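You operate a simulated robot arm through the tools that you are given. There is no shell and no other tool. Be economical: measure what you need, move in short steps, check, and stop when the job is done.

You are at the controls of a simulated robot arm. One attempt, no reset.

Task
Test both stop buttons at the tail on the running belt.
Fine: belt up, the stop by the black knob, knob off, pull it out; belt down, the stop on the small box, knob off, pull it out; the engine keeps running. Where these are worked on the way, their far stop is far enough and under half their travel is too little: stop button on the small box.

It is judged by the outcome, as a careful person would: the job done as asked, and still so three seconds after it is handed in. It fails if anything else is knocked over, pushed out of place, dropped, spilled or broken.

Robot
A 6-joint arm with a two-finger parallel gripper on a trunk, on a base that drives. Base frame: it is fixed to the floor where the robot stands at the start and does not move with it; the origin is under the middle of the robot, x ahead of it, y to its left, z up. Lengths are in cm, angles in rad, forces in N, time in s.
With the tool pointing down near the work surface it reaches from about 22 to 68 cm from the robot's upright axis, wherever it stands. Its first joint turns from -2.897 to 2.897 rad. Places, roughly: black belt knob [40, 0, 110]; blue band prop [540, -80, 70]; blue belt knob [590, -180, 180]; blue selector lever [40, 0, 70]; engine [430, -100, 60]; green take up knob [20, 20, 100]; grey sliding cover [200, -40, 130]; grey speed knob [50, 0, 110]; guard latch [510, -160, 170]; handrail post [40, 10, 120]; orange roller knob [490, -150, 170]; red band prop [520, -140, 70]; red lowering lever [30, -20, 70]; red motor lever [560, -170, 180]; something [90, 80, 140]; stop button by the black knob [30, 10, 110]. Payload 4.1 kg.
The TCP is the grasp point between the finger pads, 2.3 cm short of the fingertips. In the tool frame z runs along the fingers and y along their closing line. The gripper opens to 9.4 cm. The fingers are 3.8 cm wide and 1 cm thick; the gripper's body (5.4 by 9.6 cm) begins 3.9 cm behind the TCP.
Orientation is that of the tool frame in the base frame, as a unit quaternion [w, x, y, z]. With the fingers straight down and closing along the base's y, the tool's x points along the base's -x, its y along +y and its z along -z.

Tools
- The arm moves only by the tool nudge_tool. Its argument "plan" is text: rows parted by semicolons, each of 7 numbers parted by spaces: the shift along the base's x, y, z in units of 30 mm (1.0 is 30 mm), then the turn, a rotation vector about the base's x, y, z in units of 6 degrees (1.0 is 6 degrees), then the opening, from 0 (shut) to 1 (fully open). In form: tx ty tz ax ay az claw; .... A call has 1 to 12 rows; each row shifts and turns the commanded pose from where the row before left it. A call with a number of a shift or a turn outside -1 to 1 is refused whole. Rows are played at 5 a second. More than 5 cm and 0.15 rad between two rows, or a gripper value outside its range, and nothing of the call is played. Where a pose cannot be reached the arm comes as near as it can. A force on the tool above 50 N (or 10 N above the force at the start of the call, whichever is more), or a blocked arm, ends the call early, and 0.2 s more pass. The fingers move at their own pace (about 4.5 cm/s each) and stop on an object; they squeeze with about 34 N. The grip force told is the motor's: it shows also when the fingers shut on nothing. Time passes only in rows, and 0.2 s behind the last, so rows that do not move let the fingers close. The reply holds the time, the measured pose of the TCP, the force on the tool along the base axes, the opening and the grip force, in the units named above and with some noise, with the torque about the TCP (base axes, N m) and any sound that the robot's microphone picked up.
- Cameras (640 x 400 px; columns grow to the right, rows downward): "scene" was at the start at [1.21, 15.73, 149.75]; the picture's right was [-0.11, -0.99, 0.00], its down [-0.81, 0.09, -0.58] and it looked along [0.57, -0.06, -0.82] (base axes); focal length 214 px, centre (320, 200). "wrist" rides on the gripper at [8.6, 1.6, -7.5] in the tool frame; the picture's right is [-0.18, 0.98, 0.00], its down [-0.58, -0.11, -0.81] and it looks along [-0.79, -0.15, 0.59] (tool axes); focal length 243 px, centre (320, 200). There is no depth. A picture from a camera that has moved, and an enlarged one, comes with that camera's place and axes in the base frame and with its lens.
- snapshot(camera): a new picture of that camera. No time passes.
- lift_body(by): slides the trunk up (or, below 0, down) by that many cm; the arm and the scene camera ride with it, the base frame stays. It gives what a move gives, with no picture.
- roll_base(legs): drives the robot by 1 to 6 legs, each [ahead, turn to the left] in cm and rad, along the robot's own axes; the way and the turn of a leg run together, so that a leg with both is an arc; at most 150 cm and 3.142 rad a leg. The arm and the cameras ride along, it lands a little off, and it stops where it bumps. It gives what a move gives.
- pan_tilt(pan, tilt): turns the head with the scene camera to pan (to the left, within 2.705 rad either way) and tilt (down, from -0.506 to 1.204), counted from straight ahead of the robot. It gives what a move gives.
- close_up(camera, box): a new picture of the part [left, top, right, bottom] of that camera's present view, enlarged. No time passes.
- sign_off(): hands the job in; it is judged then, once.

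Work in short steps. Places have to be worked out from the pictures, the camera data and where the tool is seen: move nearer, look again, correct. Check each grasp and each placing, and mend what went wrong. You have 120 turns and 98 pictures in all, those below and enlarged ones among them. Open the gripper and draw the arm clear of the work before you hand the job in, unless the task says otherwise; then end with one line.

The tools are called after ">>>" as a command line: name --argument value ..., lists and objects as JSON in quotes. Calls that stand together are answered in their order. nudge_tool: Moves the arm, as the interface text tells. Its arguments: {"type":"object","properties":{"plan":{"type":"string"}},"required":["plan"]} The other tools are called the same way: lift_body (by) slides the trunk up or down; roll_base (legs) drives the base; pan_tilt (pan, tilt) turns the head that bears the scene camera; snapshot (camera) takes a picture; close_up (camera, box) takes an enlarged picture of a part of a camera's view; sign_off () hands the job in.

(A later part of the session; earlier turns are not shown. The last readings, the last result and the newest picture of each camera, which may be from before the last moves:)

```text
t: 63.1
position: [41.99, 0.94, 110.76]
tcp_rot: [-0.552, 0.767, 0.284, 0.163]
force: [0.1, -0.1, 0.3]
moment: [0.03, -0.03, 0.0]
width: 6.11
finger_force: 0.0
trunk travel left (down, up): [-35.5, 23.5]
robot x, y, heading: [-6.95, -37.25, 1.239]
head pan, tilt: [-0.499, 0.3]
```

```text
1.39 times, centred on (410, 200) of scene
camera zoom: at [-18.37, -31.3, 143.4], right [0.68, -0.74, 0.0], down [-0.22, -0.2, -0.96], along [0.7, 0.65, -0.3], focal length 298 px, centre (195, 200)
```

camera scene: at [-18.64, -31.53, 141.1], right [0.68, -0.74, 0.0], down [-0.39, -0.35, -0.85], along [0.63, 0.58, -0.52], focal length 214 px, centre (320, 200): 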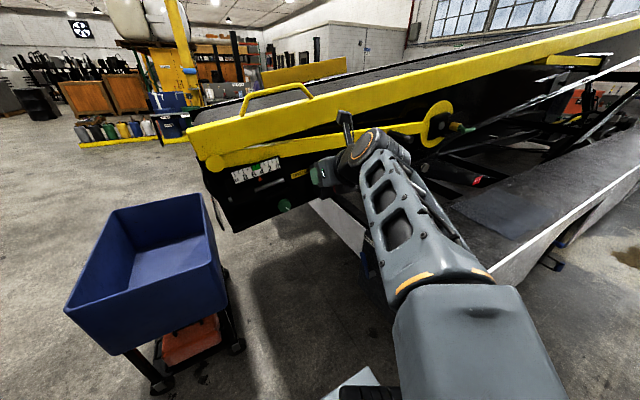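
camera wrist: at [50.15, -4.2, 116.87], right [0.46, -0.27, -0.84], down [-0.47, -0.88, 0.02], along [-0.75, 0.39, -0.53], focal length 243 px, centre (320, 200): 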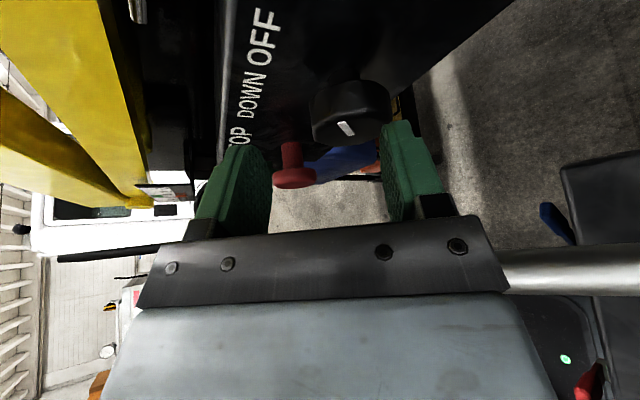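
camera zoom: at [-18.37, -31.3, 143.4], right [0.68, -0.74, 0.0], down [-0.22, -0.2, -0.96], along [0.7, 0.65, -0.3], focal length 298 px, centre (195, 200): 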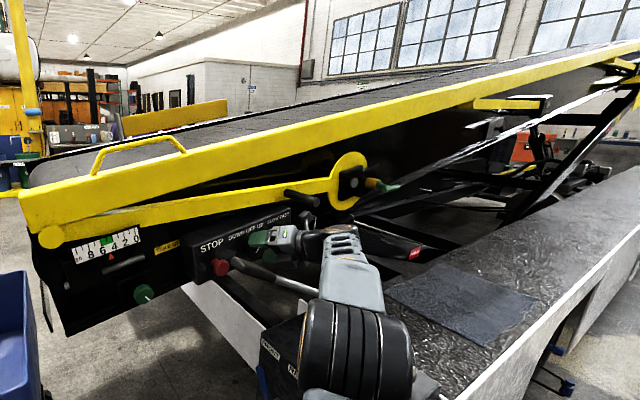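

The surface is too flat from here; I zoom on the belt's visible strip twice.

>>> close_up --camera "scene" --box '[220, 130, 480, 230]'

>>> nudge_tool --plan "0 0 0 0 0 0 .65;0 0 0 0 0 0 .65"

>>> close_up --camera "scene" --box '[220, 130, 480, 230]'

```text
2.46 times, centred on (350, 180) of scene
camera zoom: at [-18.37, -31.3, 143.4], right [0.68, -0.74, 0.0], down [-0.22, -0.2, -0.96], along [0.7, 0.65, -0.3], focal length 528 px, centre (246, 249)
```

zoom: 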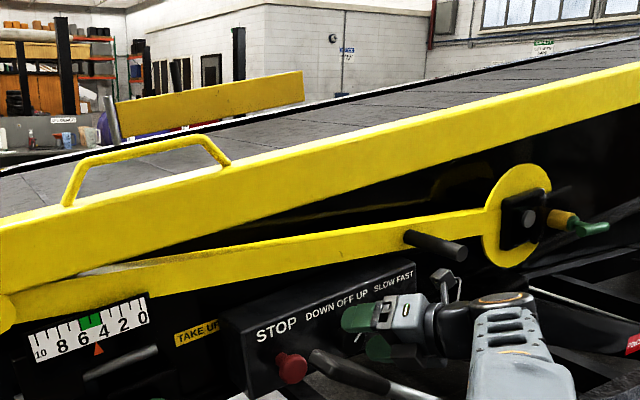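

```text
t: 63.7
position: [41.93, 1.01, 110.59]
tcp_rot: [-0.552, 0.767, 0.284, 0.164]
force: [0.1, 0.1, 0.4]
moment: [-0.03, 0.0, 0.01]
width: 6.11
finger_force: 0.0
trunk travel left (down, up): [-35.5, 23.5]
robot x, y, heading: [-7.58, -37.1, 1.243]
head pan, tilt: [-0.499, 0.3]
```

```text
2.46 times, centred on (350, 180) of scene
camera zoom: at [-18.37, -31.3, 143.4], right [0.68, -0.74, 0.0], down [-0.22, -0.2, -0.96], along [0.7, 0.65, -0.3], focal length 528 px, centre (246, 249)
```

zoom: 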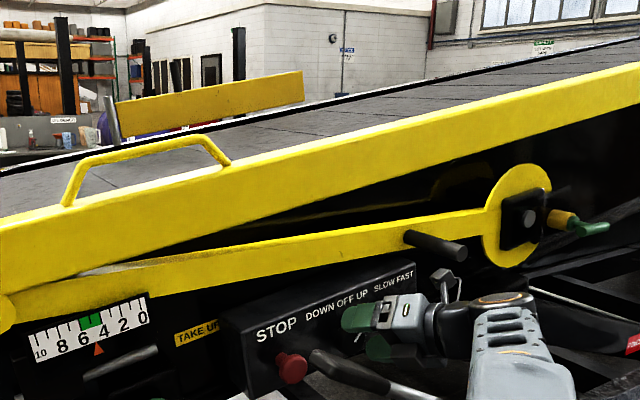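

There seem to be small differences on the belt; I zoom tighter to be sure.

>>> close_up --camera "scene" --box '[260, 155, 400, 200]'

>>> nudge_tool --plan "0 0 0 0 0 0 .65"

>>> close_up --camera "scene" --box '[260, 155, 400, 200]'

```text
4.57 times, centred on (330, 178) of scene
camera zoom: at [-18.37, -31.3, 143.4], right [0.68, -0.74, 0.0], down [-0.22, -0.2, -0.96], along [0.7, 0.65, -0.3], focal length 980 px, centre (274, 303)
```

zoom: 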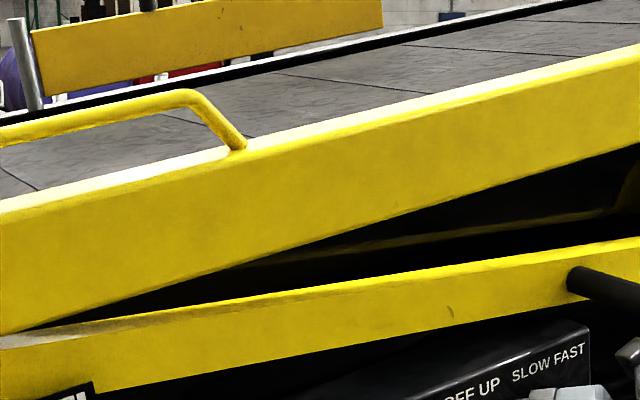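

```text
t: 64.1
position: [41.88, 0.96, 110.61]
tcp_rot: [-0.552, 0.767, 0.284, 0.163]
force: [0.4, -0.5, -0.4]
moment: [0.03, 0.01, -0.01]
width: 6.1
finger_force: 0.0
trunk travel left (down, up): [-35.5, 23.5]
robot x, y, heading: [-7.35, -36.93, 1.241]
head pan, tilt: [-0.499, 0.3]
```

```text
4.57 times, centred on (330, 178) of scene
camera zoom: at [-18.37, -31.3, 143.4], right [0.68, -0.74, 0.0], down [-0.22, -0.2, -0.96], along [0.7, 0.65, -0.3], focal length 980 px, centre (274, 303)
```

zoom: 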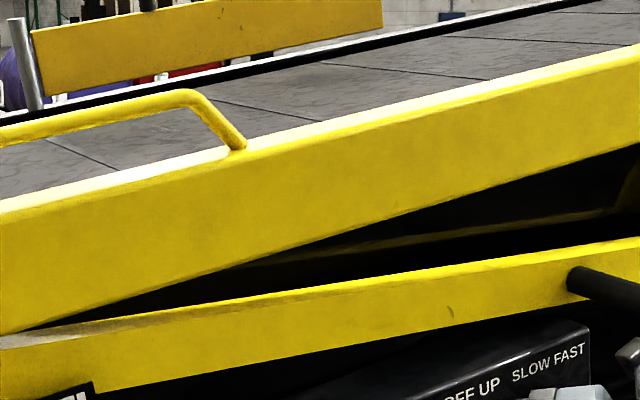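

The seams moved uphill: the belt runs UP. Now I back away from the knob, unrolling, and will then reorient to fingers-down with the camera on the outer side so the closed fingers can go down between the lever handle and the stop.

>>> nudge_tool --plan "-.2 -.6 .25 0 0 0 .5;-.13 -.375 .4 -.327 -.945 0 .3;-.13 -.375 .6 -.327 -.945 0 .3;-.13 -.375 .6 -.327 -.945 0 0;-.13 -.375 .6 -.327 -.945 0 0;-.13 -.375 .6 -.327 -.945 0 0;-.13 -.375 .6 -.327 -.945 0 0;-.13 -.375 .6 -.327 -.945 0 0;-.13 -.375 .6 -.327 -.945 0 0"

>>> nudge_tool --plan "-.3 0 0 -.164 -.473 .866 0;-.3 0 0 -.164 -.473 .866 0;-.3 0 0 -.164 -.473 .866 0;-.3 0 0 -.164 -.473 .866 0;-.3 0 0 -.164 -.473 .866 0;-.3 0 0 -.164 -.473 .866 0;-.3 0 0 -.164 -.473 .866 0;-.3 0 0 -.164 -.473 .866 0;-.3 0 0 -.164 -.473 .866 0;-.3 0 0 -.164 -.473 .866 0"

```text
t: 66.1
position: [38.02, -9.91, 125.2]
tcp_rot: [-0.292, 0.711, 0.494, 0.406]
force: [0.1, 0.2, -0.2]
moment: [-0.02, 0.0, 0.0]
width: 0.01
finger_force: 34.4
trunk travel left (down, up): [-35.5, 23.5]
robot x, y, heading: [-7.85, -37.1, 1.247]
head pan, tilt: [-0.499, 0.3]
```

```text
t: 68.3
position: [29.11, -9.9, 125.14]
tcp_rot: [-0.255, 0.329, 0.838, 0.353]
force: [0.3, 0.8, -0.4]
moment: [0.01, -0.01, -0.01]
width: 0.0
finger_force: 34.2
trunk travel left (down, up): [-35.5, 23.5]
robot x, y, heading: [-7.33, -37.37, 1.241]
head pan, tilt: [-0.499, 0.3]
```

Going well; the remaining 120° in two calls.

>>> nudge_tool --plan "0 0 0 -.164 -.473 .866 0;0 0 0 -.164 -.473 .866 0;0 0 0 -.164 -.473 .866 0;0 0 0 -.164 -.473 .866 0;0 0 0 -.164 -.473 .866 0;0 0 0 -.164 -.473 .866 0;0 0 0 -.164 -.473 .866 0;0 0 0 -.164 -.473 .866 0;0 0 0 -.164 -.473 .866 0;0 0 0 -.164 -.473 .866 0"

>>> nudge_tool --plan "0 0 0 -.164 -.473 .866 0;0 0 0 -.164 -.473 .866 0;0 0 0 -.164 -.473 .866 0;0 0 0 -.164 -.473 .866 0;0 0 0 -.164 -.473 .866 0;0 0 0 -.164 -.473 .866 0;0 0 0 -.164 -.473 .866 0;0 0 0 -.164 -.473 .866 0;0 0 0 -.164 -.473 .866 0;0 0 0 -.164 -.473 .866 0"

>>> snapshot --camera "wrist"

```text
t: 70.5
position: [26.68, -8.39, 120.28]
tcp_rot: [-0.146, -0.141, 0.958, 0.205]
force: [0.5, 0.1, 0.4]
moment: [-0.01, 0.01, 0.0]
width: 0.01
finger_force: 34.5
out of reach, approached as far as the arm can: row 5, 6, 7, 8, 9, 10
trunk travel left (down, up): [-35.5, 23.5]
robot x, y, heading: [-7.59, -37.27, 1.241]
head pan, tilt: [-0.499, 0.3]
```

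```text
t: 72.7
position: [26.31, -8.3, 119.51]
tcp_rot: [-0.001, -0.573, 0.819, 0.0]
force: [0.3, 0.6, 0.5]
moment: [0.02, 0.02, 0.02]
width: 0.02
finger_force: 33.7
out of reach, approached as far as the arm can: row 1, 2
trunk travel left (down, up): [-35.5, 23.5]
robot x, y, heading: [-7.63, -37.22, 1.236]
head pan, tilt: [-0.499, 0.3]
```

```text
55 pictures are left
camera wrist: at [21.88, -15.8, 126.86], right [-0.86, 0.51, 0.0], down [0.3, 0.51, 0.81], along [0.41, 0.69, -0.59], focal length 243 px, centre (320, 200)
```

wrist: 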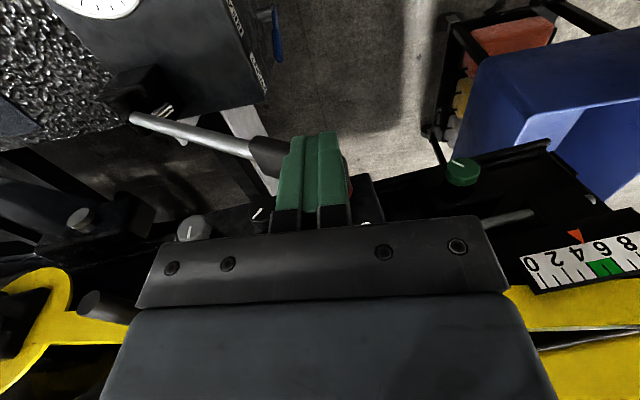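

Vertical now, at (26.3,-8.3,119.5). I move over the handle to a spot 2.5 cm in front of the stop's face, staying high, and look.

>>> nudge_tool --plan ".32 .74 0 0 0 0 0;.32 .74 0 0 0 0 0;.32 .74 0 0 0 0 0;.32 .74 0 0 0 0 0;.32 .74 0 0 0 0 0;.32 .74 0 0 0 0 0"

>>> snapshot --camera "wrist"

>>> close_up --camera "scene" --box '[220, 160, 420, 285]'

```text
t: 74.1
position: [30.01, 3.04, 115.94]
tcp_rot: [0.0, -0.573, 0.819, 0.001]
force: [0.1, -0.9, -0.3]
moment: [0.0, 0.0, -0.01]
width: 0.0
finger_force: 34.4
out of reach, approached as far as the arm can: row 3, 4, 5, 6
trunk travel left (down, up): [-35.5, 23.5]
robot x, y, heading: [-7.32, -37.09, 1.244]
head pan, tilt: [-0.499, 0.3]
```

```text
54 pictures are left
camera wrist: at [25.59, -4.37, 123.34], right [-0.86, 0.51, 0.0], down [0.3, 0.51, 0.81], along [0.41, 0.69, -0.59], focal length 243 px, centre (320, 200)
```

wrist: 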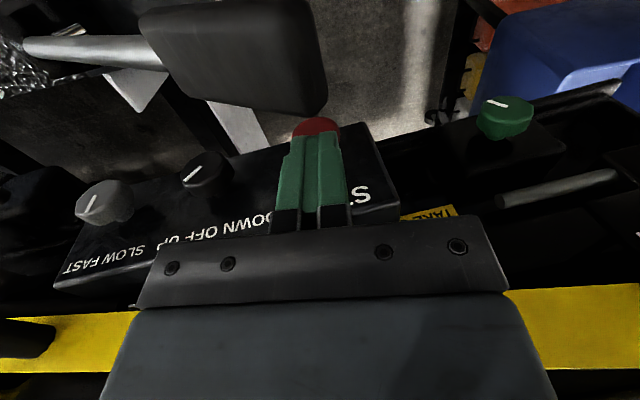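

```text
3.20 times, centred on (320, 222) of scene
camera zoom: at [-18.37, -31.3, 143.4], right [0.68, -0.74, 0.0], down [-0.22, -0.2, -0.96], along [0.7, 0.65, -0.3], focal length 686 px, centre (320, 128)
```

zoom: 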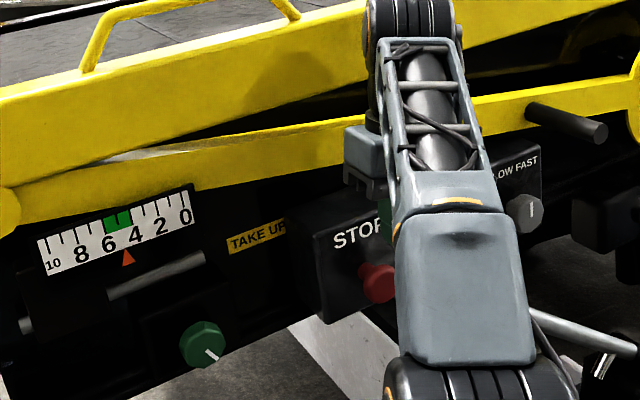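

The arm is near its upper reach with the trunk this low. I raise the trunk 8 cm, then position again.

>>> lift_body --by 8

>>> nudge_tool --plan ".35 .35 0 0 0 0 0;.3 .33 -.6 0 0 0 0;0 0 -.8 0 0 0 0;0 0 -.6 0 0 0 0"

>>> snapshot --camera "wrist"

```text
t: 75.3
position: [30.03, 3.18, 123.99]
tcp_rot: [-0.001, -0.572, 0.82, 0.001]
force: [-0.1, 1.0, 0.3]
moment: [0.01, -0.04, -0.01]
width: 0.0
finger_force: 33.9
trunk travel left (down, up): [-43.5, 15.5]
robot x, y, heading: [-7.39, -37.26, 1.241]
head pan, tilt: [-0.499, 0.3]
```

```text
t: 76.3
position: [31.54, 4.75, 117.36]
tcp_rot: [0.001, -0.574, 0.819, 0.001]
force: [-0.6, -0.2, -0.2]
moment: [0.0, 0.0, -0.06]
width: 0.0
finger_force: 33.6
out of reach, approached as far as the arm can: row 1
trunk travel left (down, up): [-43.5, 15.5]
robot x, y, heading: [-7.41, -37.12, 1.242]
head pan, tilt: [-0.499, 0.3]
```

```text
52 pictures are left
camera wrist: at [27.03, -2.83, 124.66], right [-0.86, 0.51, 0.0], down [0.3, 0.51, 0.81], along [0.41, 0.69, -0.59], focal length 243 px, centre (320, 200)
```

wrist: 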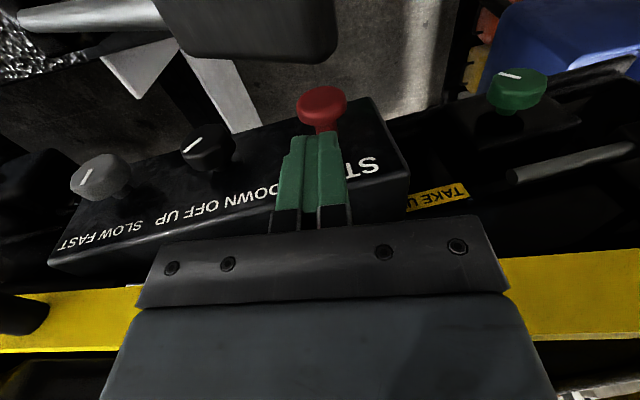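

The stop is right ahead below; the gap to the handle is ~5.4 cm. Small correction, then descend to about z 108.

>>> nudge_tool --plan ".16 .09 0 0 0 0 0;0 0 -.7 0 0 0 0;0 0 -.7 0 0 0 0;0 0 -.6 0 0 0 0;0 0 -.5 0 0 0 0;0 0 -.4 0 0 0 0"

>>> snapshot --camera "wrist"

>>> close_up --camera "scene" --box '[250, 170, 410, 290]'

```text
t: 77.7
position: [31.93, 4.78, 108.44]
tcp_rot: [0.0, -0.572, 0.82, 0.001]
force: [-0.6, -5.5, 3.1]
moment: [0.04, -0.02, -0.01]
width: 0.03
finger_force: 34.1
trunk travel left (down, up): [-43.5, 15.5]
robot x, y, heading: [-7.65, -37.33, 1.242]
head pan, tilt: [-0.499, 0.3]
```

```text
51 pictures are left
camera wrist: at [27.49, -2.68, 115.89], right [-0.86, 0.51, 0.0], down [0.3, 0.51, 0.81], along [0.41, 0.69, -0.59], focal length 243 px, centre (320, 200)
```

wrist: 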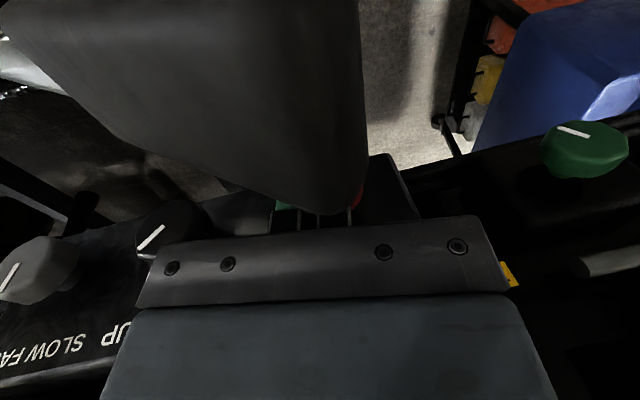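

```text
3.33 times, centred on (330, 230) of scene
camera zoom: at [-18.42, -31.42, 151.39], right [0.68, -0.74, 0.0], down [-0.22, -0.2, -0.96], along [0.7, 0.65, -0.29], focal length 715 px, centre (287, 100)
```

zoom: 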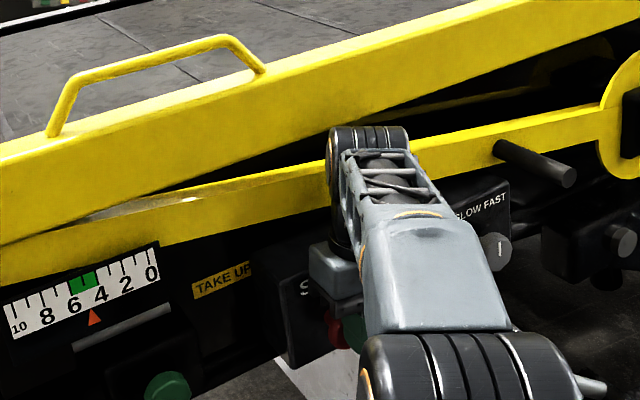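

Fingertips touch the button's face (5 N outward). Now push along the panel normal in small steps.

>>> nudge_tool --plan ".044 .126 0 0 0 0 0;.044 .126 0 0 0 0 0;.044 .126 0 0 0 0 0"

>>> close_up --camera "scene" --box '[250, 170, 410, 290]'

```text
t: 78.5
position: [32.22, 5.69, 108.52]
tcp_rot: [-0.004, -0.572, 0.82, 0.001]
force: [-17.5, -28.5, -11.6]
moment: [0.76, -0.67, 0.52]
width: 0.0
finger_force: 34.3
trunk travel left (down, up): [-43.5, 15.5]
robot x, y, heading: [-7.82, -37.11, 1.234]
head pan, tilt: [-0.499, 0.3]
```

```text
3.33 times, centred on (330, 230) of scene
camera zoom: at [-18.59, -31.7, 151.37], right [0.68, -0.74, 0.0], down [-0.22, -0.2, -0.96], along [0.7, 0.65, -0.29], focal length 715 px, centre (287, 100)
```

zoom: 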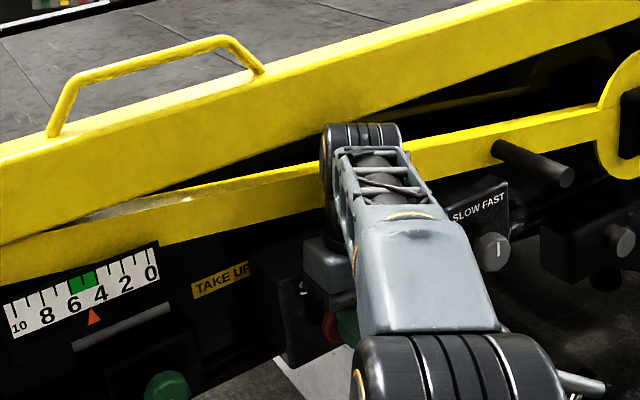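

About 33 N at 1 cm of travel. I push a bit more and check whether the belt stopped.

>>> nudge_tool --plan ".044 .126 0 0 0 0 0;.044 .126 0 0 0 0 0;0 0 0 0 0 0 0"

>>> close_up --camera "scene" --box '[250, 170, 410, 290]'

>>> nudge_tool --plan "0 0 0 0 0 0 0"

>>> close_up --camera "scene" --box '[250, 170, 410, 290]'

```text
t: 78.9
position: [32.14, 5.59, 108.63]
tcp_rot: [-0.006, -0.572, 0.821, -0.001]
force: [-16.1, -21.5, 2.6]
moment: [1.09, -0.76, 0.47]
width: 0.0
finger_force: 33.9
trunk travel left (down, up): [-43.5, 15.5]
robot x, y, heading: [-7.41, -37.24, 1.245]
head pan, tilt: [-0.499, 0.3]
stopped in row 1: the force on the tool passed its limit at 55 N (the readings are from after the stop); the commanded pose is now the measured one
```

```text
3.33 times, centred on (330, 230) of scene
camera zoom: at [-18.68, -31.73, 151.43], right [0.68, -0.74, 0.0], down [-0.22, -0.2, -0.96], along [0.71, 0.65, -0.29], focal length 715 px, centre (287, 100)
```

zoom: 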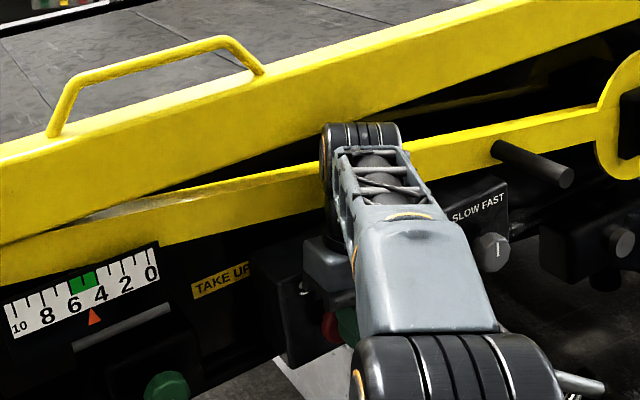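

```text
t: 79.3
position: [32.12, 5.61, 108.61]
tcp_rot: [-0.005, -0.572, 0.82, -0.001]
force: [-18.5, -25.9, 2.8]
moment: [1.33, -0.85, 0.46]
width: 0.0
finger_force: 33.9
trunk travel left (down, up): [-43.5, 15.5]
robot x, y, heading: [-7.71, -37.05, 1.241]
head pan, tilt: [-0.499, 0.3]
```

```text
3.33 times, centred on (330, 230) of scene
camera zoom: at [-18.7, -31.79, 151.4], right [0.68, -0.74, 0.0], down [-0.22, -0.2, -0.96], along [0.71, 0.65, -0.29], focal length 715 px, centre (287, 100)
```

zoom: 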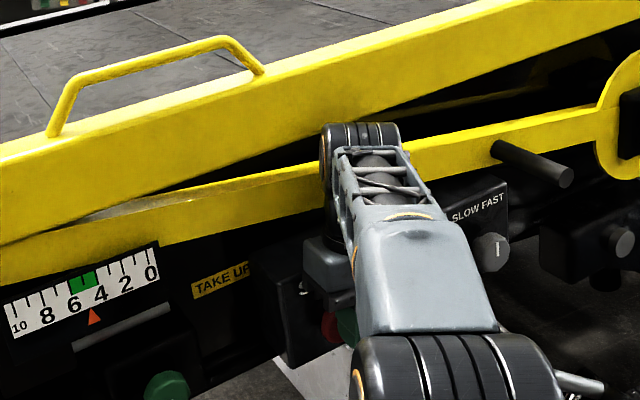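

The belt has stopped. I back off and look whether the button stays in.

>>> nudge_tool --plan "-.08 -.3 0 0 0 0 0;0 0 .6 0 0 0 0;0 0 .8 0 0 0 0;0 0 .9 0 0 0 0;0 0 .6 0 0 0 0"

>>> snapshot --camera "wrist"

>>> close_up --camera "scene" --box '[250, 170, 410, 290]'

```text
t: 80.5
position: [32.2, 5.1, 116.95]
tcp_rot: [-0.007, -0.573, 0.82, -0.001]
force: [0.1, -0.5, -0.3]
moment: [-0.02, -0.02, 0.0]
width: 0.02
finger_force: 33.9
trunk travel left (down, up): [-43.5, 15.5]
robot x, y, heading: [-7.44, -37.17, 1.241]
head pan, tilt: [-0.499, 0.3]
```

```text
46 pictures are left
camera wrist: at [27.79, -2.31, 124.58], right [-0.86, 0.51, 0.0], down [0.31, 0.52, 0.8], along [0.41, 0.69, -0.6], focal length 243 px, centre (320, 200)
```

wrist: 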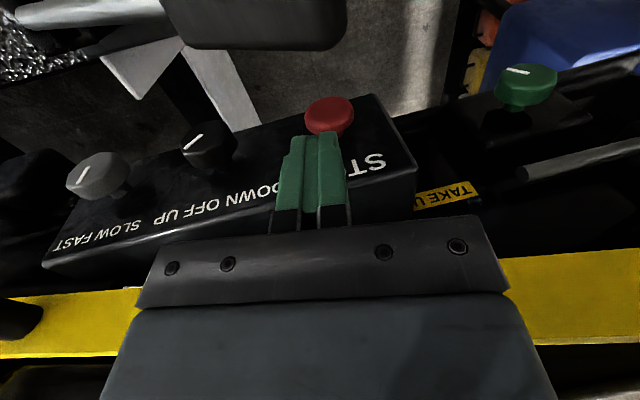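

```text
3.33 times, centred on (330, 230) of scene
camera zoom: at [-18.39, -31.34, 151.4], right [0.68, -0.74, 0.0], down [-0.22, -0.2, -0.96], along [0.7, 0.65, -0.3], focal length 715 px, centre (287, 100)
```

zoom: 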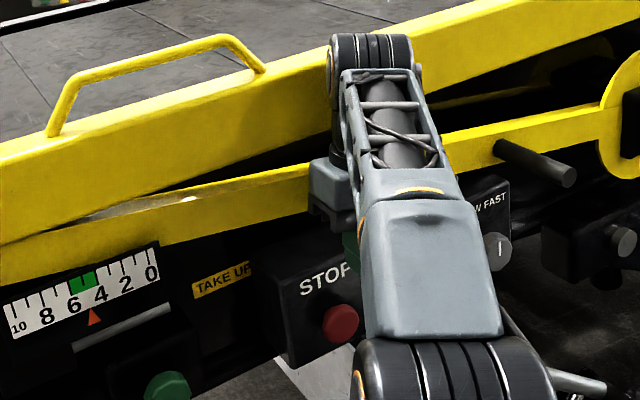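

The stop is latched in and the belt is still. Next the knob to OFF with this vertical tool: move over in front of the knob, open, and descend around it.

>>> nudge_tool --plan ".85 -.2 0 0 0 0 .7;.85 -.2 0 0 0 0 .7;.85 -.1 0 0 0 0 .7;.85 0 0 0 0 0 .7;.1 0 -.5 0 0 0 .7"

>>> snapshot --camera "wrist"

```text
t: 81.7
position: [39.25, 2.52, 114.14]
tcp_rot: [-0.006, -0.572, 0.82, 0.0]
force: [0.2, 0.5, -0.2]
moment: [0.01, 0.02, 0.02]
width: 6.59
finger_force: 0.0
out of reach, approached as far as the arm can: row 2, 3, 4
trunk travel left (down, up): [-43.5, 15.5]
robot x, y, heading: [-7.33, -37.18, 1.238]
head pan, tilt: [-0.499, 0.3]
```

```text
44 pictures are left
camera wrist: at [34.88, -4.85, 121.61], right [-0.86, 0.51, 0.0], down [0.31, 0.52, 0.8], along [0.41, 0.69, -0.6], focal length 243 px, centre (320, 200)
```

wrist: 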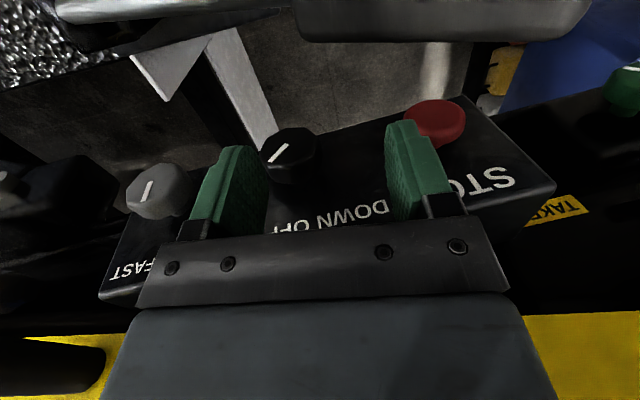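

Close to the upper reach again; raise the trunk 8 cm more and then align.

>>> lift_body --by 8

>>> nudge_tool --plan ".6 .18 0 0 0 0 .7;.56 .18 -.7 0 0 0 .7;0 0 -.8 0 0 0 .7"

>>> snapshot --camera "wrist"

```text
t: 82.8
position: [39.28, 2.56, 122.08]
tcp_rot: [-0.007, -0.572, 0.82, -0.001]
force: [0.3, 0.4, 0.3]
moment: [0.0, 0.02, -0.02]
width: 6.58
finger_force: 0.2
trunk travel left (down, up): [-51.5, 7.5]
robot x, y, heading: [-7.74, -37.26, 1.241]
head pan, tilt: [-0.499, 0.3]
```

```text
t: 83.6
position: [41.5, 3.09, 118.32]
tcp_rot: [-0.01, -0.572, 0.82, -0.001]
force: [0.3, 0.5, 0.2]
moment: [0.03, -0.02, 0.0]
width: 6.56
finger_force: 0.1
out of reach, approached as far as the arm can: row 1, 3
trunk travel left (down, up): [-51.5, 7.5]
robot x, y, heading: [-7.61, -37.31, 1.245]
head pan, tilt: [-0.499, 0.3]
```

```text
43 pictures are left
camera wrist: at [37.09, -4.24, 125.9], right [-0.86, 0.51, 0.01], down [0.32, 0.52, 0.79], along [0.4, 0.68, -0.61], focal length 243 px, centre (320, 200)
```

wrist: 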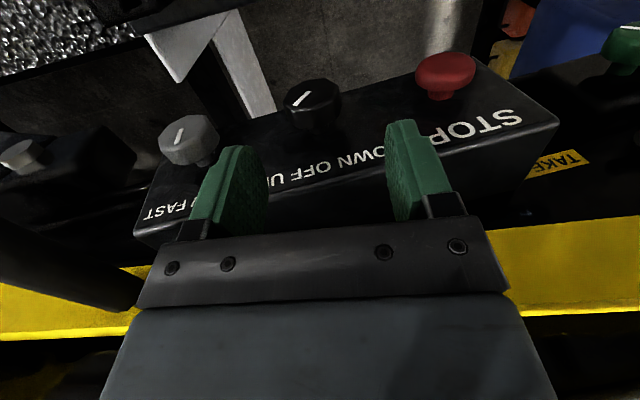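

Knob face reads (42.6,3.9). Small shift of (1.1,0.5), then descend around the knob.

>>> nudge_tool --plan "0 0 -.5 0 0 0 .7;.37 .17 -.5 0 0 0 .7;0 0 -.7 0 0 0 .7;0 0 -.5 0 0 0 .7"

>>> snapshot --camera "wrist"

```text
t: 84.6
position: [42.63, 3.09, 115.77]
tcp_rot: [-0.002, -0.571, 0.821, 0.0]
force: [-10.3, -27.5, 27.0]
moment: [2.87, -0.62, 0.55]
width: 6.61
finger_force: 0.1
out of reach, approached as far as the arm can: row 1, 3, 4
trunk travel left (down, up): [-51.5, 7.5]
robot x, y, heading: [-7.92, -37.9, 1.231]
head pan, tilt: [-0.499, 0.3]
```

```text
42 pictures are left
camera wrist: at [38.14, -4.31, 123.21], right [-0.86, 0.51, 0.0], down [0.31, 0.51, 0.8], along [0.41, 0.69, -0.59], focal length 243 px, centre (320, 200)
```

wrist: 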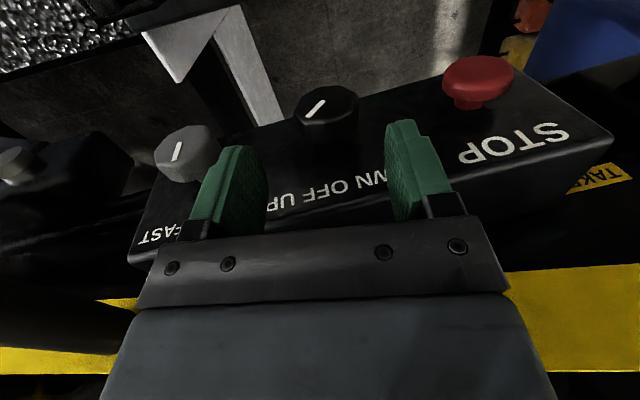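

Contact above: the gripper body meets the yellow arm at this spot when vertical. I back off outward and lean the tool ~24° (body outward) before going in.

>>> nudge_tool --plan "-.25 -.8 0 0 0 0 .7;0 0 0 .945 -.327 0 .7;0 0 -.3 .945 -.327 0 .7;0 0 -.3 .945 -.327 0 .7;0 0 -.3 .945 -.327 0 .7"

>>> snapshot --camera "wrist"

>>> close_up --camera "scene" --box '[240, 160, 440, 285]'

```text
t: 85.8
position: [42.64, 3.18, 115.81]
tcp_rot: [-0.003, -0.571, 0.821, 0.001]
force: [-8.6, -36.6, 26.8]
moment: [3.27, -0.49, 0.34]
width: 6.58
finger_force: 0.1
out of reach, approached as far as the arm can: row 1, 2, 3, 4, 5
trunk travel left (down, up): [-51.5, 7.5]
robot x, y, heading: [-7.99, -37.18, 1.238]
head pan, tilt: [-0.499, 0.3]
```

```text
41 pictures are left
camera wrist: at [38.16, -4.31, 123.16], right [-0.86, 0.51, 0.0], down [0.31, 0.51, 0.8], along [0.41, 0.69, -0.59], focal length 243 px, centre (320, 200)
```

wrist: 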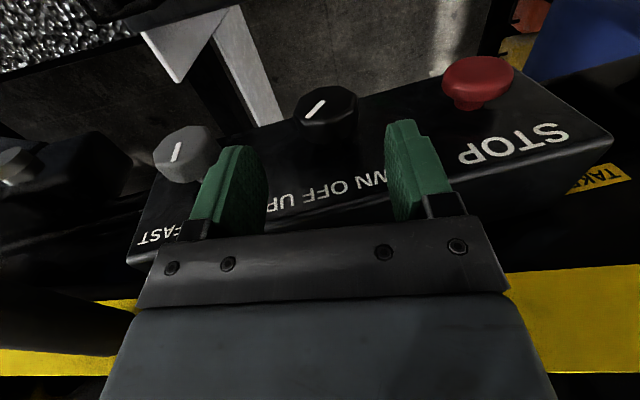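

```text
3.20 times, centred on (340, 222) of scene
camera zoom: at [-18.75, -32.19, 159.41], right [0.67, -0.74, 0.0], down [-0.22, -0.19, -0.96], along [0.71, 0.65, -0.29], focal length 686 px, centre (256, 128)
```

zoom: 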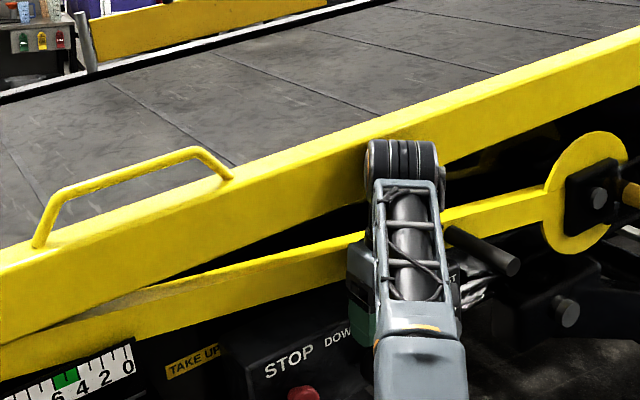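

The wrist housing rests on the upper rail and the vertical pose is at the edge of reach (≈64 cm). I back the base 8 cm to free it, then tilt.

>>> roll_base --legs '[[-8, 0]]'

>>> nudge_tool --plan "-.25 -.6 0 .945 -.327 0 .7;0 0 0 .945 -.327 0 .7;0 0 0 .945 -.327 0 .7;0 0 0 .945 -.327 0 .7"

```text
t: 86.9
position: [40.26, -3.67, 115.2]
tcp_rot: [-0.008, -0.572, 0.82, -0.001]
force: [-1.7, -1.0, -0.2]
moment: [0.01, 0.0, 0.01]
width: 6.58
finger_force: 0.1
trunk travel left (down, up): [-51.5, 7.5]
robot x, y, heading: [-10.06, -44.99, 1.243]
head pan, tilt: [-0.499, 0.3]
```

```text
t: 87.9
position: [40.24, -3.67, 115.26]
tcp_rot: [-0.007, -0.573, 0.82, -0.001]
force: [0.8, -0.4, -0.1]
moment: [0.0, 0.0, 0.03]
width: 6.56
finger_force: 0.1
out of reach, approached as far as the arm can: row 1, 2, 3, 4
trunk travel left (down, up): [-51.5, 7.5]
robot x, y, heading: [-9.83, -44.72, 1.241]
head pan, tilt: [-0.499, 0.3]
```

The arm did not follow; the commanded pose seems out of range. I pull the command back toward the robot.

>>> nudge_tool --plan "-.5 -.8 0 0 0 0 .7;-.5 -.8 0 0 0 0 .7;-.5 -.8 0 0 0 0 .7"

```text
t: 88.7
position: [40.37, -3.69, 115.18]
tcp_rot: [-0.007, -0.573, 0.82, 0.0]
force: [-0.2, 0.3, -0.6]
moment: [-0.01, 0.01, 0.0]
width: 6.61
finger_force: 0.0
out of reach, approached as far as the arm can: row 1, 2, 3
trunk travel left (down, up): [-51.5, 7.5]
robot x, y, heading: [-10.39, -44.62, 1.244]
head pan, tilt: [-0.499, 0.3]
```

I probe other directions one at a time: down, then tilt the other way.

>>> nudge_tool --plan "0 0 -.5 0 0 0 .7;0 0 -.5 0 0 0 .7"

>>> nudge_tool --plan "0 0 1 0 0 0 .7;0 0 1 0 0 0 .7"

>>> snapshot --camera "scene"

```text
t: 89.3
position: [40.95, -3.14, 113.18]
tcp_rot: [-0.008, -0.572, 0.82, 0.0]
force: [0.4, 0.3, 0.5]
moment: [-0.03, -0.02, 0.01]
width: 6.56
finger_force: 0.0
out of reach, approached as far as the arm can: row 1, 2
trunk travel left (down, up): [-51.5, 7.5]
robot x, y, heading: [-10.08, -44.56, 1.237]
head pan, tilt: [-0.499, 0.3]
```

```text
t: 89.9
position: [39.13, -4.43, 118.38]
tcp_rot: [-0.007, -0.572, 0.82, 0.0]
force: [-0.1, -0.3, 0.3]
moment: [0.01, 0.0, 0.0]
width: 6.62
finger_force: 0.1
out of reach, approached as far as the arm can: row 1, 2
trunk travel left (down, up): [-51.5, 7.5]
robot x, y, heading: [-9.94, -44.93, 1.238]
head pan, tilt: [-0.499, 0.3]
```

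```text
39 pictures are left
camera scene: at [-20.99, -38.91, 159.4], right [0.68, -0.74, 0.0], down [-0.22, -0.2, -0.96], along [0.7, 0.65, -0.3], focal length 214 px, centre (320, 200)
```

scene: 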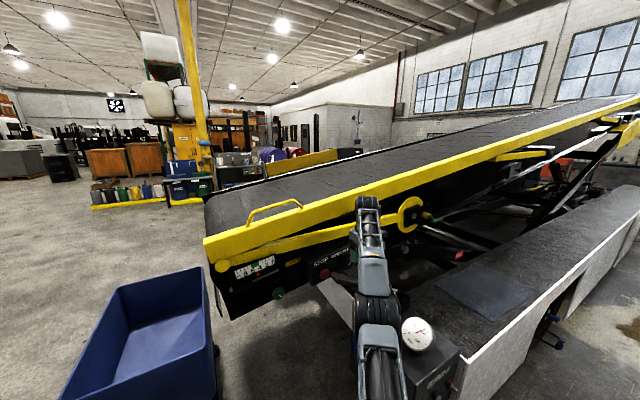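

The arm is at its outer envelope, and the commanded tilt may be the unreachable part. I undo the 48° tilt in the command and see whether it follows again.

>>> nudge_tool --plan "0 0 0 -.945 .327 0 .7;0 0 0 -.945 .327 0 .7;0 0 0 -.945 .327 0 .7;0 0 0 -.945 .327 0 .7;0 0 0 -.945 .327 0 .7;0 0 0 -.945 .327 0 .7;0 0 0 -.945 .327 0 .7;0 0 0 -.945 .327 0 .7"

```text
t: 91.7
position: [31.08, -12.75, 110.72]
tcp_rot: [-0.315, -0.526, 0.757, -0.226]
force: [-0.7, -0.1, 0.8]
moment: [-0.01, 0.02, -0.01]
width: 6.56
finger_force: 0.0
out of reach, approached as far as the arm can: row 1, 2, 3, 4, 5, 6, 7, 8
trunk travel left (down, up): [-51.5, 7.5]
robot x, y, heading: [-10.28, -44.7, 1.239]
head pan, tilt: [-0.499, 0.3]
```

The orientation followed this time: the present wrist configuration is simply bad for leaning forward. I restore the tilt while rising and pulling nearer, then I'll reverse the earlier 180° turn to regain the camera-up pose that worked on the knob.

>>> nudge_tool --plan "-.2 -.1 .4 .945 -.327 0 .4;-.2 -.1 .4 .945 -.327 0 .4;-.2 -.1 .4 .945 -.327 0 .4;-.2 -.1 .4 .945 -.327 0 .4;-.2 -.1 .4 .945 -.327 0 .4;-.2 -.1 .4 .945 -.327 0 .4;-.2 -.1 .4 .945 -.327 0 .4;-.2 -.1 .4 .945 -.327 0 .4"

>>> nudge_tool --plan "-.2 -.3 0 0 0 0 .4;-.2 -.3 0 0 0 0 .4"

```text
t: 93.5
position: [26.31, -15.06, 120.38]
tcp_rot: [0.015, -0.572, 0.82, 0.015]
force: [0.1, -0.4, -0.6]
moment: [0.02, -0.02, -0.01]
width: 3.77
finger_force: 0.0
trunk travel left (down, up): [-51.5, 7.5]
robot x, y, heading: [-10.0, -44.95, 1.239]
head pan, tilt: [-0.499, 0.3]
```

```text
t: 94.1
position: [25.19, -16.95, 120.28]
tcp_rot: [0.014, -0.572, 0.82, 0.015]
force: [-0.3, -0.7, -0.3]
moment: [0.03, 0.04, -0.03]
width: 3.78
finger_force: 0.0
trunk travel left (down, up): [-51.5, 7.5]
robot x, y, heading: [-10.77, -44.45, 1.246]
head pan, tilt: [-0.499, 0.3]
```

Reachable again. Now reverse the 180° turn.

>>> nudge_tool --plan "0 0 0 .164 .473 -.866 .4;0 0 0 .164 .473 -.866 .4;0 0 0 .164 .473 -.866 .4;0 0 0 .164 .473 -.866 .4;0 0 0 .164 .473 -.866 .4;0 0 0 .164 .473 -.866 .4;0 0 0 .164 .473 -.866 .4;0 0 0 .164 .473 -.866 .4;0 0 0 .164 .473 -.866 .4;0 0 0 .164 .473 -.866 .4;0 0 0 .164 .473 -.866 .4;0 0 0 .164 .473 -.866 .4"

>>> nudge_tool --plan "0 0 0 .164 .473 -.866 .4;0 0 0 .164 .473 -.866 .4;0 0 0 .164 .473 -.866 .4;0 0 0 .164 .473 -.866 .4;0 0 0 .164 .473 -.866 .4;0 0 0 .164 .473 -.866 .4;0 0 0 .164 .473 -.866 .4;0 0 0 .164 .473 -.866 .4;0 0 0 .164 .473 -.866 .4;0 0 0 .164 .473 -.866 .4;0 0 0 .164 .473 -.866 .4;0 0 0 .164 .473 -.866 .4"

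>>> nudge_tool --plan "0 0 0 .164 .473 -.866 .6;0 0 0 .164 .473 -.866 .6;0 0 0 .164 .473 -.866 .6;0 0 0 .164 .473 -.866 .6;0 0 0 .164 .473 -.866 .6;0 0 0 .164 .473 -.866 .6"

>>> roll_base --legs '[[8, 0]]'

```text
t: 96.7
position: [25.09, -16.91, 120.27]
tcp_rot: [-0.155, -0.039, 0.957, 0.242]
force: [-0.5, -0.6, -0.6]
moment: [0.01, 0.01, -0.02]
width: 3.77
finger_force: 0.0
trunk travel left (down, up): [-51.5, 7.5]
robot x, y, heading: [-10.43, -44.92, 1.239]
head pan, tilt: [-0.499, 0.3]
```

```text
t: 99.3
position: [25.03, -16.97, 120.23]
tcp_rot: [-0.264, 0.509, 0.727, 0.378]
force: [0.6, 0.0, 0.3]
moment: [0.0, -0.01, -0.05]
width: 3.76
finger_force: 0.0
trunk travel left (down, up): [-51.5, 7.5]
robot x, y, heading: [-9.81, -44.78, 1.24]
head pan, tilt: [-0.499, 0.3]
```

```text
t: 100.7
position: [25.14, -17.0, 120.23]
tcp_rot: [-0.282, 0.72, 0.498, 0.392]
force: [0.2, 0.6, 0.1]
moment: [0.01, -0.03, 0.0]
width: 5.64
finger_force: 0.1
trunk travel left (down, up): [-51.5, 7.5]
robot x, y, heading: [-10.0, -44.62, 1.24]
head pan, tilt: [-0.499, 0.3]
```

```text
t: 101.8
position: [27.76, -9.31, 120.24]
tcp_rot: [-0.282, 0.72, 0.499, 0.392]
force: [0.2, 0.4, -0.4]
moment: [0.04, 0.02, 0.01]
width: 5.63
finger_force: 0.2
trunk travel left (down, up): [-51.5, 7.5]
robot x, y, heading: [-7.7, -37.15, 1.242]
head pan, tilt: [-0.499, 0.3]
```

Back in the good pose. I move to a stand-off before the knob while rolling +42° so that I can turn it back counter-clockwise to OFF.

>>> nudge_tool --plan ".84 .255 0 0 0 0 .65;.84 .255 0 .327 .945 0 .65;.84 .255 0 .327 .945 0 .65;.84 .255 0 .327 .945 0 .65;.84 .255 0 .327 .945 0 .65;.84 .255 0 .327 .945 0 .65;0 0 -.7 .327 .945 0 .65;0 0 -.7 .327 .945 0 .65;0 0 -.7 0 0 0 .65;0 0 -.7 0 0 0 .65"

>>> snapshot --camera "wrist"

```text
t: 104.0
position: [42.79, -4.65, 111.89]
tcp_rot: [-0.516, 0.772, 0.324, 0.181]
force: [0.2, -0.9, 0.0]
moment: [0.01, -0.04, 0.01]
width: 6.11
finger_force: 0.1
trunk travel left (down, up): [-51.5, 7.5]
robot x, y, heading: [-7.93, -36.75, 1.247]
head pan, tilt: [-0.499, 0.3]
```

```text
38 pictures are left
camera wrist: at [50.71, -9.15, 118.99], right [0.54, -0.31, -0.78], down [-0.45, -0.89, 0.04], along [-0.71, 0.33, -0.62], focal length 243 px, centre (320, 200)
```

wrist: 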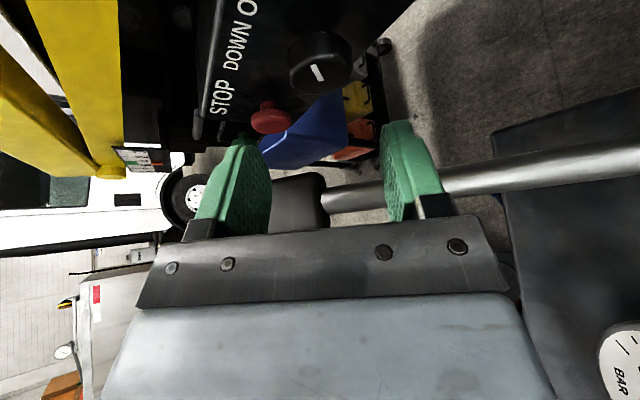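

Knob reads (43.1,3.9,108.7). Advance along f and close on it.

>>> nudge_tool --plan ".02 .72 -.26 0 0 0 .65;.02 .72 -.26 0 0 0 .65;.02 .72 -.26 0 0 0 .65;.02 .7 -.26 0 0 0 .65;0 0 0 0 0 0 0;0 0 0 0 0 0 0;0 0 0 0 0 0 0"

>>> snapshot --camera "wrist"

```text
t: 105.5
position: [43.09, 3.86, 108.66]
tcp_rot: [-0.516, 0.772, 0.324, 0.18]
force: [0.0, -5.7, -3.9]
moment: [0.16, -0.1, -0.16]
width: 4.33
finger_force: 44.6
trunk travel left (down, up): [-51.5, 7.5]
robot x, y, heading: [-7.84, -36.71, 1.241]
head pan, tilt: [-0.499, 0.3]
```

```text
37 pictures are left
camera wrist: at [50.94, -0.59, 115.87], right [0.54, -0.31, -0.78], down [-0.45, -0.89, 0.04], along [-0.71, 0.33, -0.62], focal length 243 px, centre (320, 200)
```

wrist: 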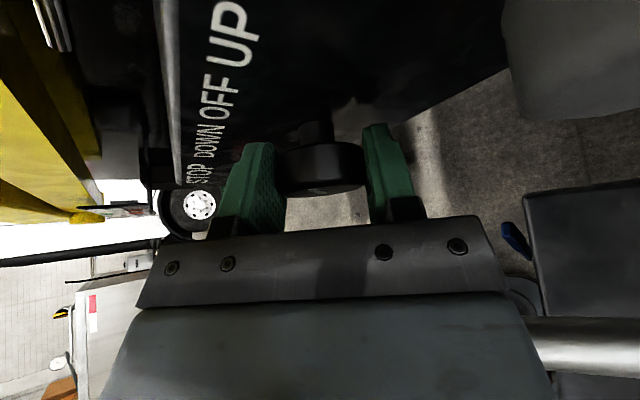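

Clean centred grip. Turn counter-clockwise about 36°.

>>> nudge_tool --plan "0 0 0 -.327 -.945 0 0;0 0 0 -.327 -.945 0 0;0 0 0 -.327 -.945 0 0;0 0 0 -.327 -.945 0 0;0 0 0 -.327 -.945 0 0;0 0 0 -.327 -.945 0 0"

>>> nudge_tool --plan "0 0 0 0 0 0 .65;0 0 0 0 0 0 .65;-.17 -.5 .3 0 0 0 .65;-.17 -.5 .3 0 0 0 .65;-.17 -.5 .3 0 0 0 .65"

>>> snapshot --camera "wrist"

```text
t: 107.0
position: [42.72, 3.98, 108.81]
tcp_rot: [-0.319, 0.732, 0.48, 0.364]
force: [-20.6, -3.2, -2.9]
moment: [0.54, -0.04, 0.03]
width: 4.32
finger_force: 45.6
trunk travel left (down, up): [-51.5, 7.5]
robot x, y, heading: [-7.14, -37.11, 1.245]
head pan, tilt: [-0.499, 0.3]
```

```text
t: 108.2
position: [41.63, -0.59, 111.44]
tcp_rot: [-0.318, 0.734, 0.477, 0.365]
force: [0.8, -0.3, 0.4]
moment: [0.02, -0.02, -0.01]
width: 6.12
finger_force: 0.1
trunk travel left (down, up): [-51.5, 7.5]
robot x, y, heading: [-7.67, -37.16, 1.238]
head pan, tilt: [-0.499, 0.3]
```

```text
36 pictures are left
camera wrist: at [43.75, -3.12, 122.4], right [0.86, -0.42, -0.27], down [-0.45, -0.89, -0.05], along [-0.22, 0.16, -0.96], focal length 243 px, centre (320, 200)
```

wrist: 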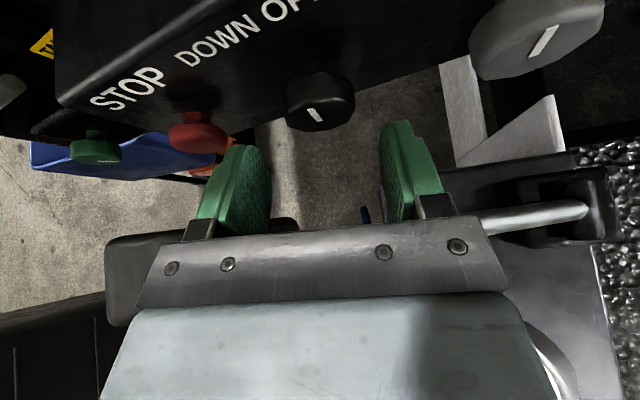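

The mark looks back near OFF; I verify with the head camera.

>>> pan_tilt --pan -0.5 --tilt 0.55

>>> close_up --camera "scene" --box '[290, 170, 400, 239]'

```text
t: 108.9
position: [41.48, -0.64, 111.45]
tcp_rot: [-0.318, 0.733, 0.478, 0.364]
force: [-0.2, 0.0, -0.1]
moment: [0.02, -0.01, -0.01]
width: 6.1
finger_force: 0.1
trunk travel left (down, up): [-51.5, 7.5]
robot x, y, heading: [-7.89, -37.23, 1.238]
head pan, tilt: [-0.499, 0.55]
```

```text
5.80 times, centred on (345, 204) of scene
camera zoom: at [-18.58, -31.47, 157.11], right [0.68, -0.74, 0.0], down [-0.38, -0.35, -0.85], along [0.63, 0.58, -0.52], focal length 1243 px, centre (175, 174)
```

zoom: 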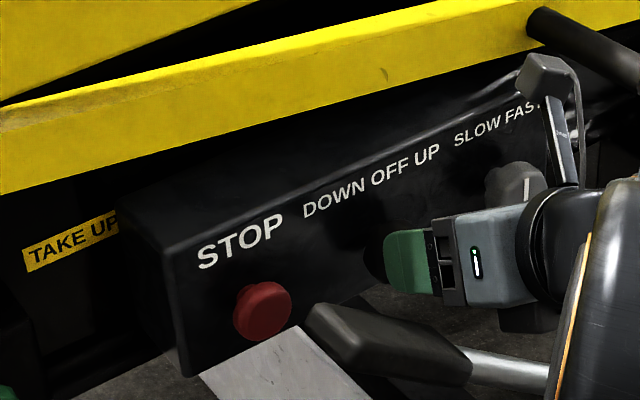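

The hand hides the knob; I pull back and unroll, which also starts the reorientation for pulling the stop, then look.

>>> nudge_tool --plan "-.2 -.5 .4 -.327 -.945 0 .5;-.5 -.5 .6 0 0 0 .3;-.9 -.4 .6 0 0 0 .3;-.9 -.4 .5 0 0 0 .3;-.9 0 0 0 0 0 .3;-.9 0 0 0 0 0 .3;-.9 0 0 0 0 0 .3"

>>> close_up --camera "scene" --box '[290, 170, 400, 239]'

```text
t: 110.5
position: [25.8, -6.03, 117.66]
tcp_rot: [-0.281, 0.72, 0.499, 0.392]
force: [-0.4, 0.2, -0.3]
moment: [-0.01, 0.0, 0.04]
width: 2.83
finger_force: 0.1
trunk travel left (down, up): [-51.5, 7.5]
robot x, y, heading: [-7.56, -36.89, 1.243]
head pan, tilt: [-0.499, 0.55]
```

```text
5.80 times, centred on (345, 204) of scene
camera zoom: at [-18.64, -31.49, 157.1], right [0.68, -0.74, 0.0], down [-0.38, -0.35, -0.85], along [0.63, 0.58, -0.52], focal length 1243 px, centre (175, 174)
```

zoom: 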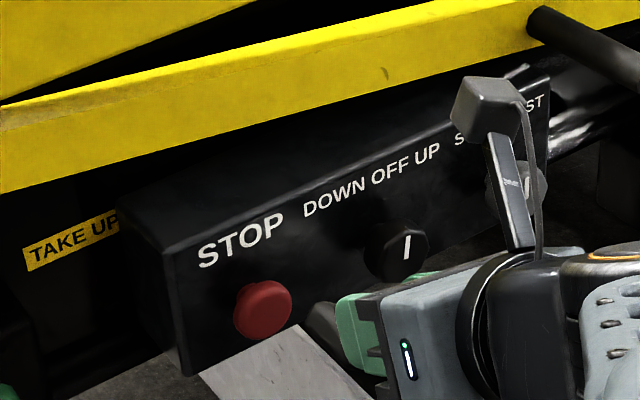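

Pointer is close to OFF but maybe a few degrees short. Enlarge more.

>>> close_up --camera "scene" --box '[340, 195, 390, 226]'

```text
12.80 times, centred on (365, 210) of scene
camera zoom: at [-18.64, -31.49, 157.1], right [0.68, -0.74, 0.0], down [-0.38, -0.35, -0.85], along [0.63, 0.58, -0.52], focal length 2745 px, centre (-256, 66)
```

zoom: 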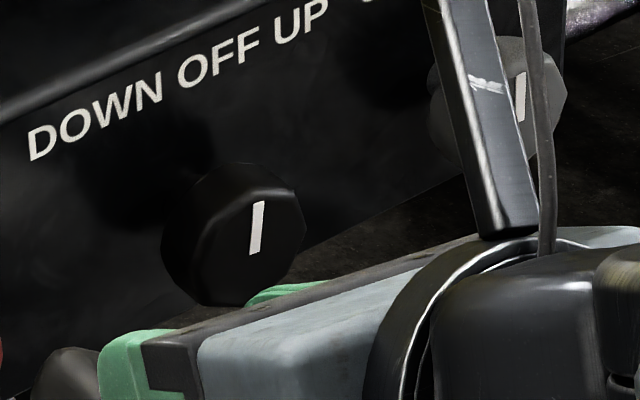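

The mark is vertical: knob is at OFF. Now reorient to the vertical pose for pulling the stop (180° turn as before).

>>> nudge_tool --plan "0 -.3 .2 -.164 -.473 .866 .3;0 -.3 .2 -.164 -.473 .866 .3;0 -.3 .2 -.164 -.473 .866 .3;0 -.3 0 -.164 -.473 .866 .3;0 0 0 -.164 -.473 .866 .3;0 0 0 -.164 -.473 .866 .3;0 0 0 -.164 -.473 .866 .3;0 0 0 -.164 -.473 .866 .3;0 0 0 -.164 -.473 .866 .3;0 0 0 -.164 -.473 .866 .3;0 0 0 -.164 -.473 .866 .3;0 0 0 -.164 -.473 .866 .3"

>>> nudge_tool --plan "0 0 0 -.164 -.473 .866 .3;0 0 0 -.164 -.473 .866 .3;0 0 0 -.164 -.473 .866 .3;0 0 0 -.164 -.473 .866 .3;0 0 0 -.164 -.473 .866 .3;0 0 0 -.164 -.473 .866 .3;0 0 0 -.164 -.473 .866 .3;0 0 0 -.164 -.473 .866 .3;0 0 0 -.164 -.473 .866 .3;0 0 0 -.164 -.473 .866 .3;0 0 0 -.164 -.473 .866 .3;0 0 0 -.164 -.473 .866 .3"

>>> nudge_tool --plan "0 0 0 -.164 -.473 .866 .6;0 0 0 -.164 -.473 .866 .6;0 0 0 -.164 -.473 .866 .6;0 0 0 -.164 -.473 .866 .6;0 0 0 -.164 -.473 .866 .6;0 0 0 -.164 -.473 .866 .6"

```text
t: 113.1
position: [25.99, -9.61, 119.51]
tcp_rot: [-0.219, 0.247, 0.886, 0.326]
force: [-0.6, -0.1, -0.1]
moment: [0.0, -0.03, 0.0]
width: 2.81
finger_force: 0.1
trunk travel left (down, up): [-51.5, 7.5]
robot x, y, heading: [-7.36, -36.96, 1.241]
head pan, tilt: [-0.499, 0.55]
```

```text
t: 115.7
position: [25.98, -9.59, 119.64]
tcp_rot: [-0.074, -0.323, 0.934, 0.135]
force: [0.6, -0.1, -0.7]
moment: [0.02, 0.01, -0.03]
width: 2.83
finger_force: 0.0
trunk travel left (down, up): [-51.5, 7.5]
robot x, y, heading: [-7.71, -37.23, 1.239]
head pan, tilt: [-0.499, 0.55]
```

```text
t: 117.1
position: [25.97, -9.67, 119.6]
tcp_rot: [0.014, -0.573, 0.819, 0.015]
force: [0.2, 0.2, 0.8]
moment: [0.0, -0.03, 0.03]
width: 5.63
finger_force: 0.1
trunk travel left (down, up): [-51.5, 7.5]
robot x, y, heading: [-7.28, -37.3, 1.246]
head pan, tilt: [-0.499, 0.55]
```

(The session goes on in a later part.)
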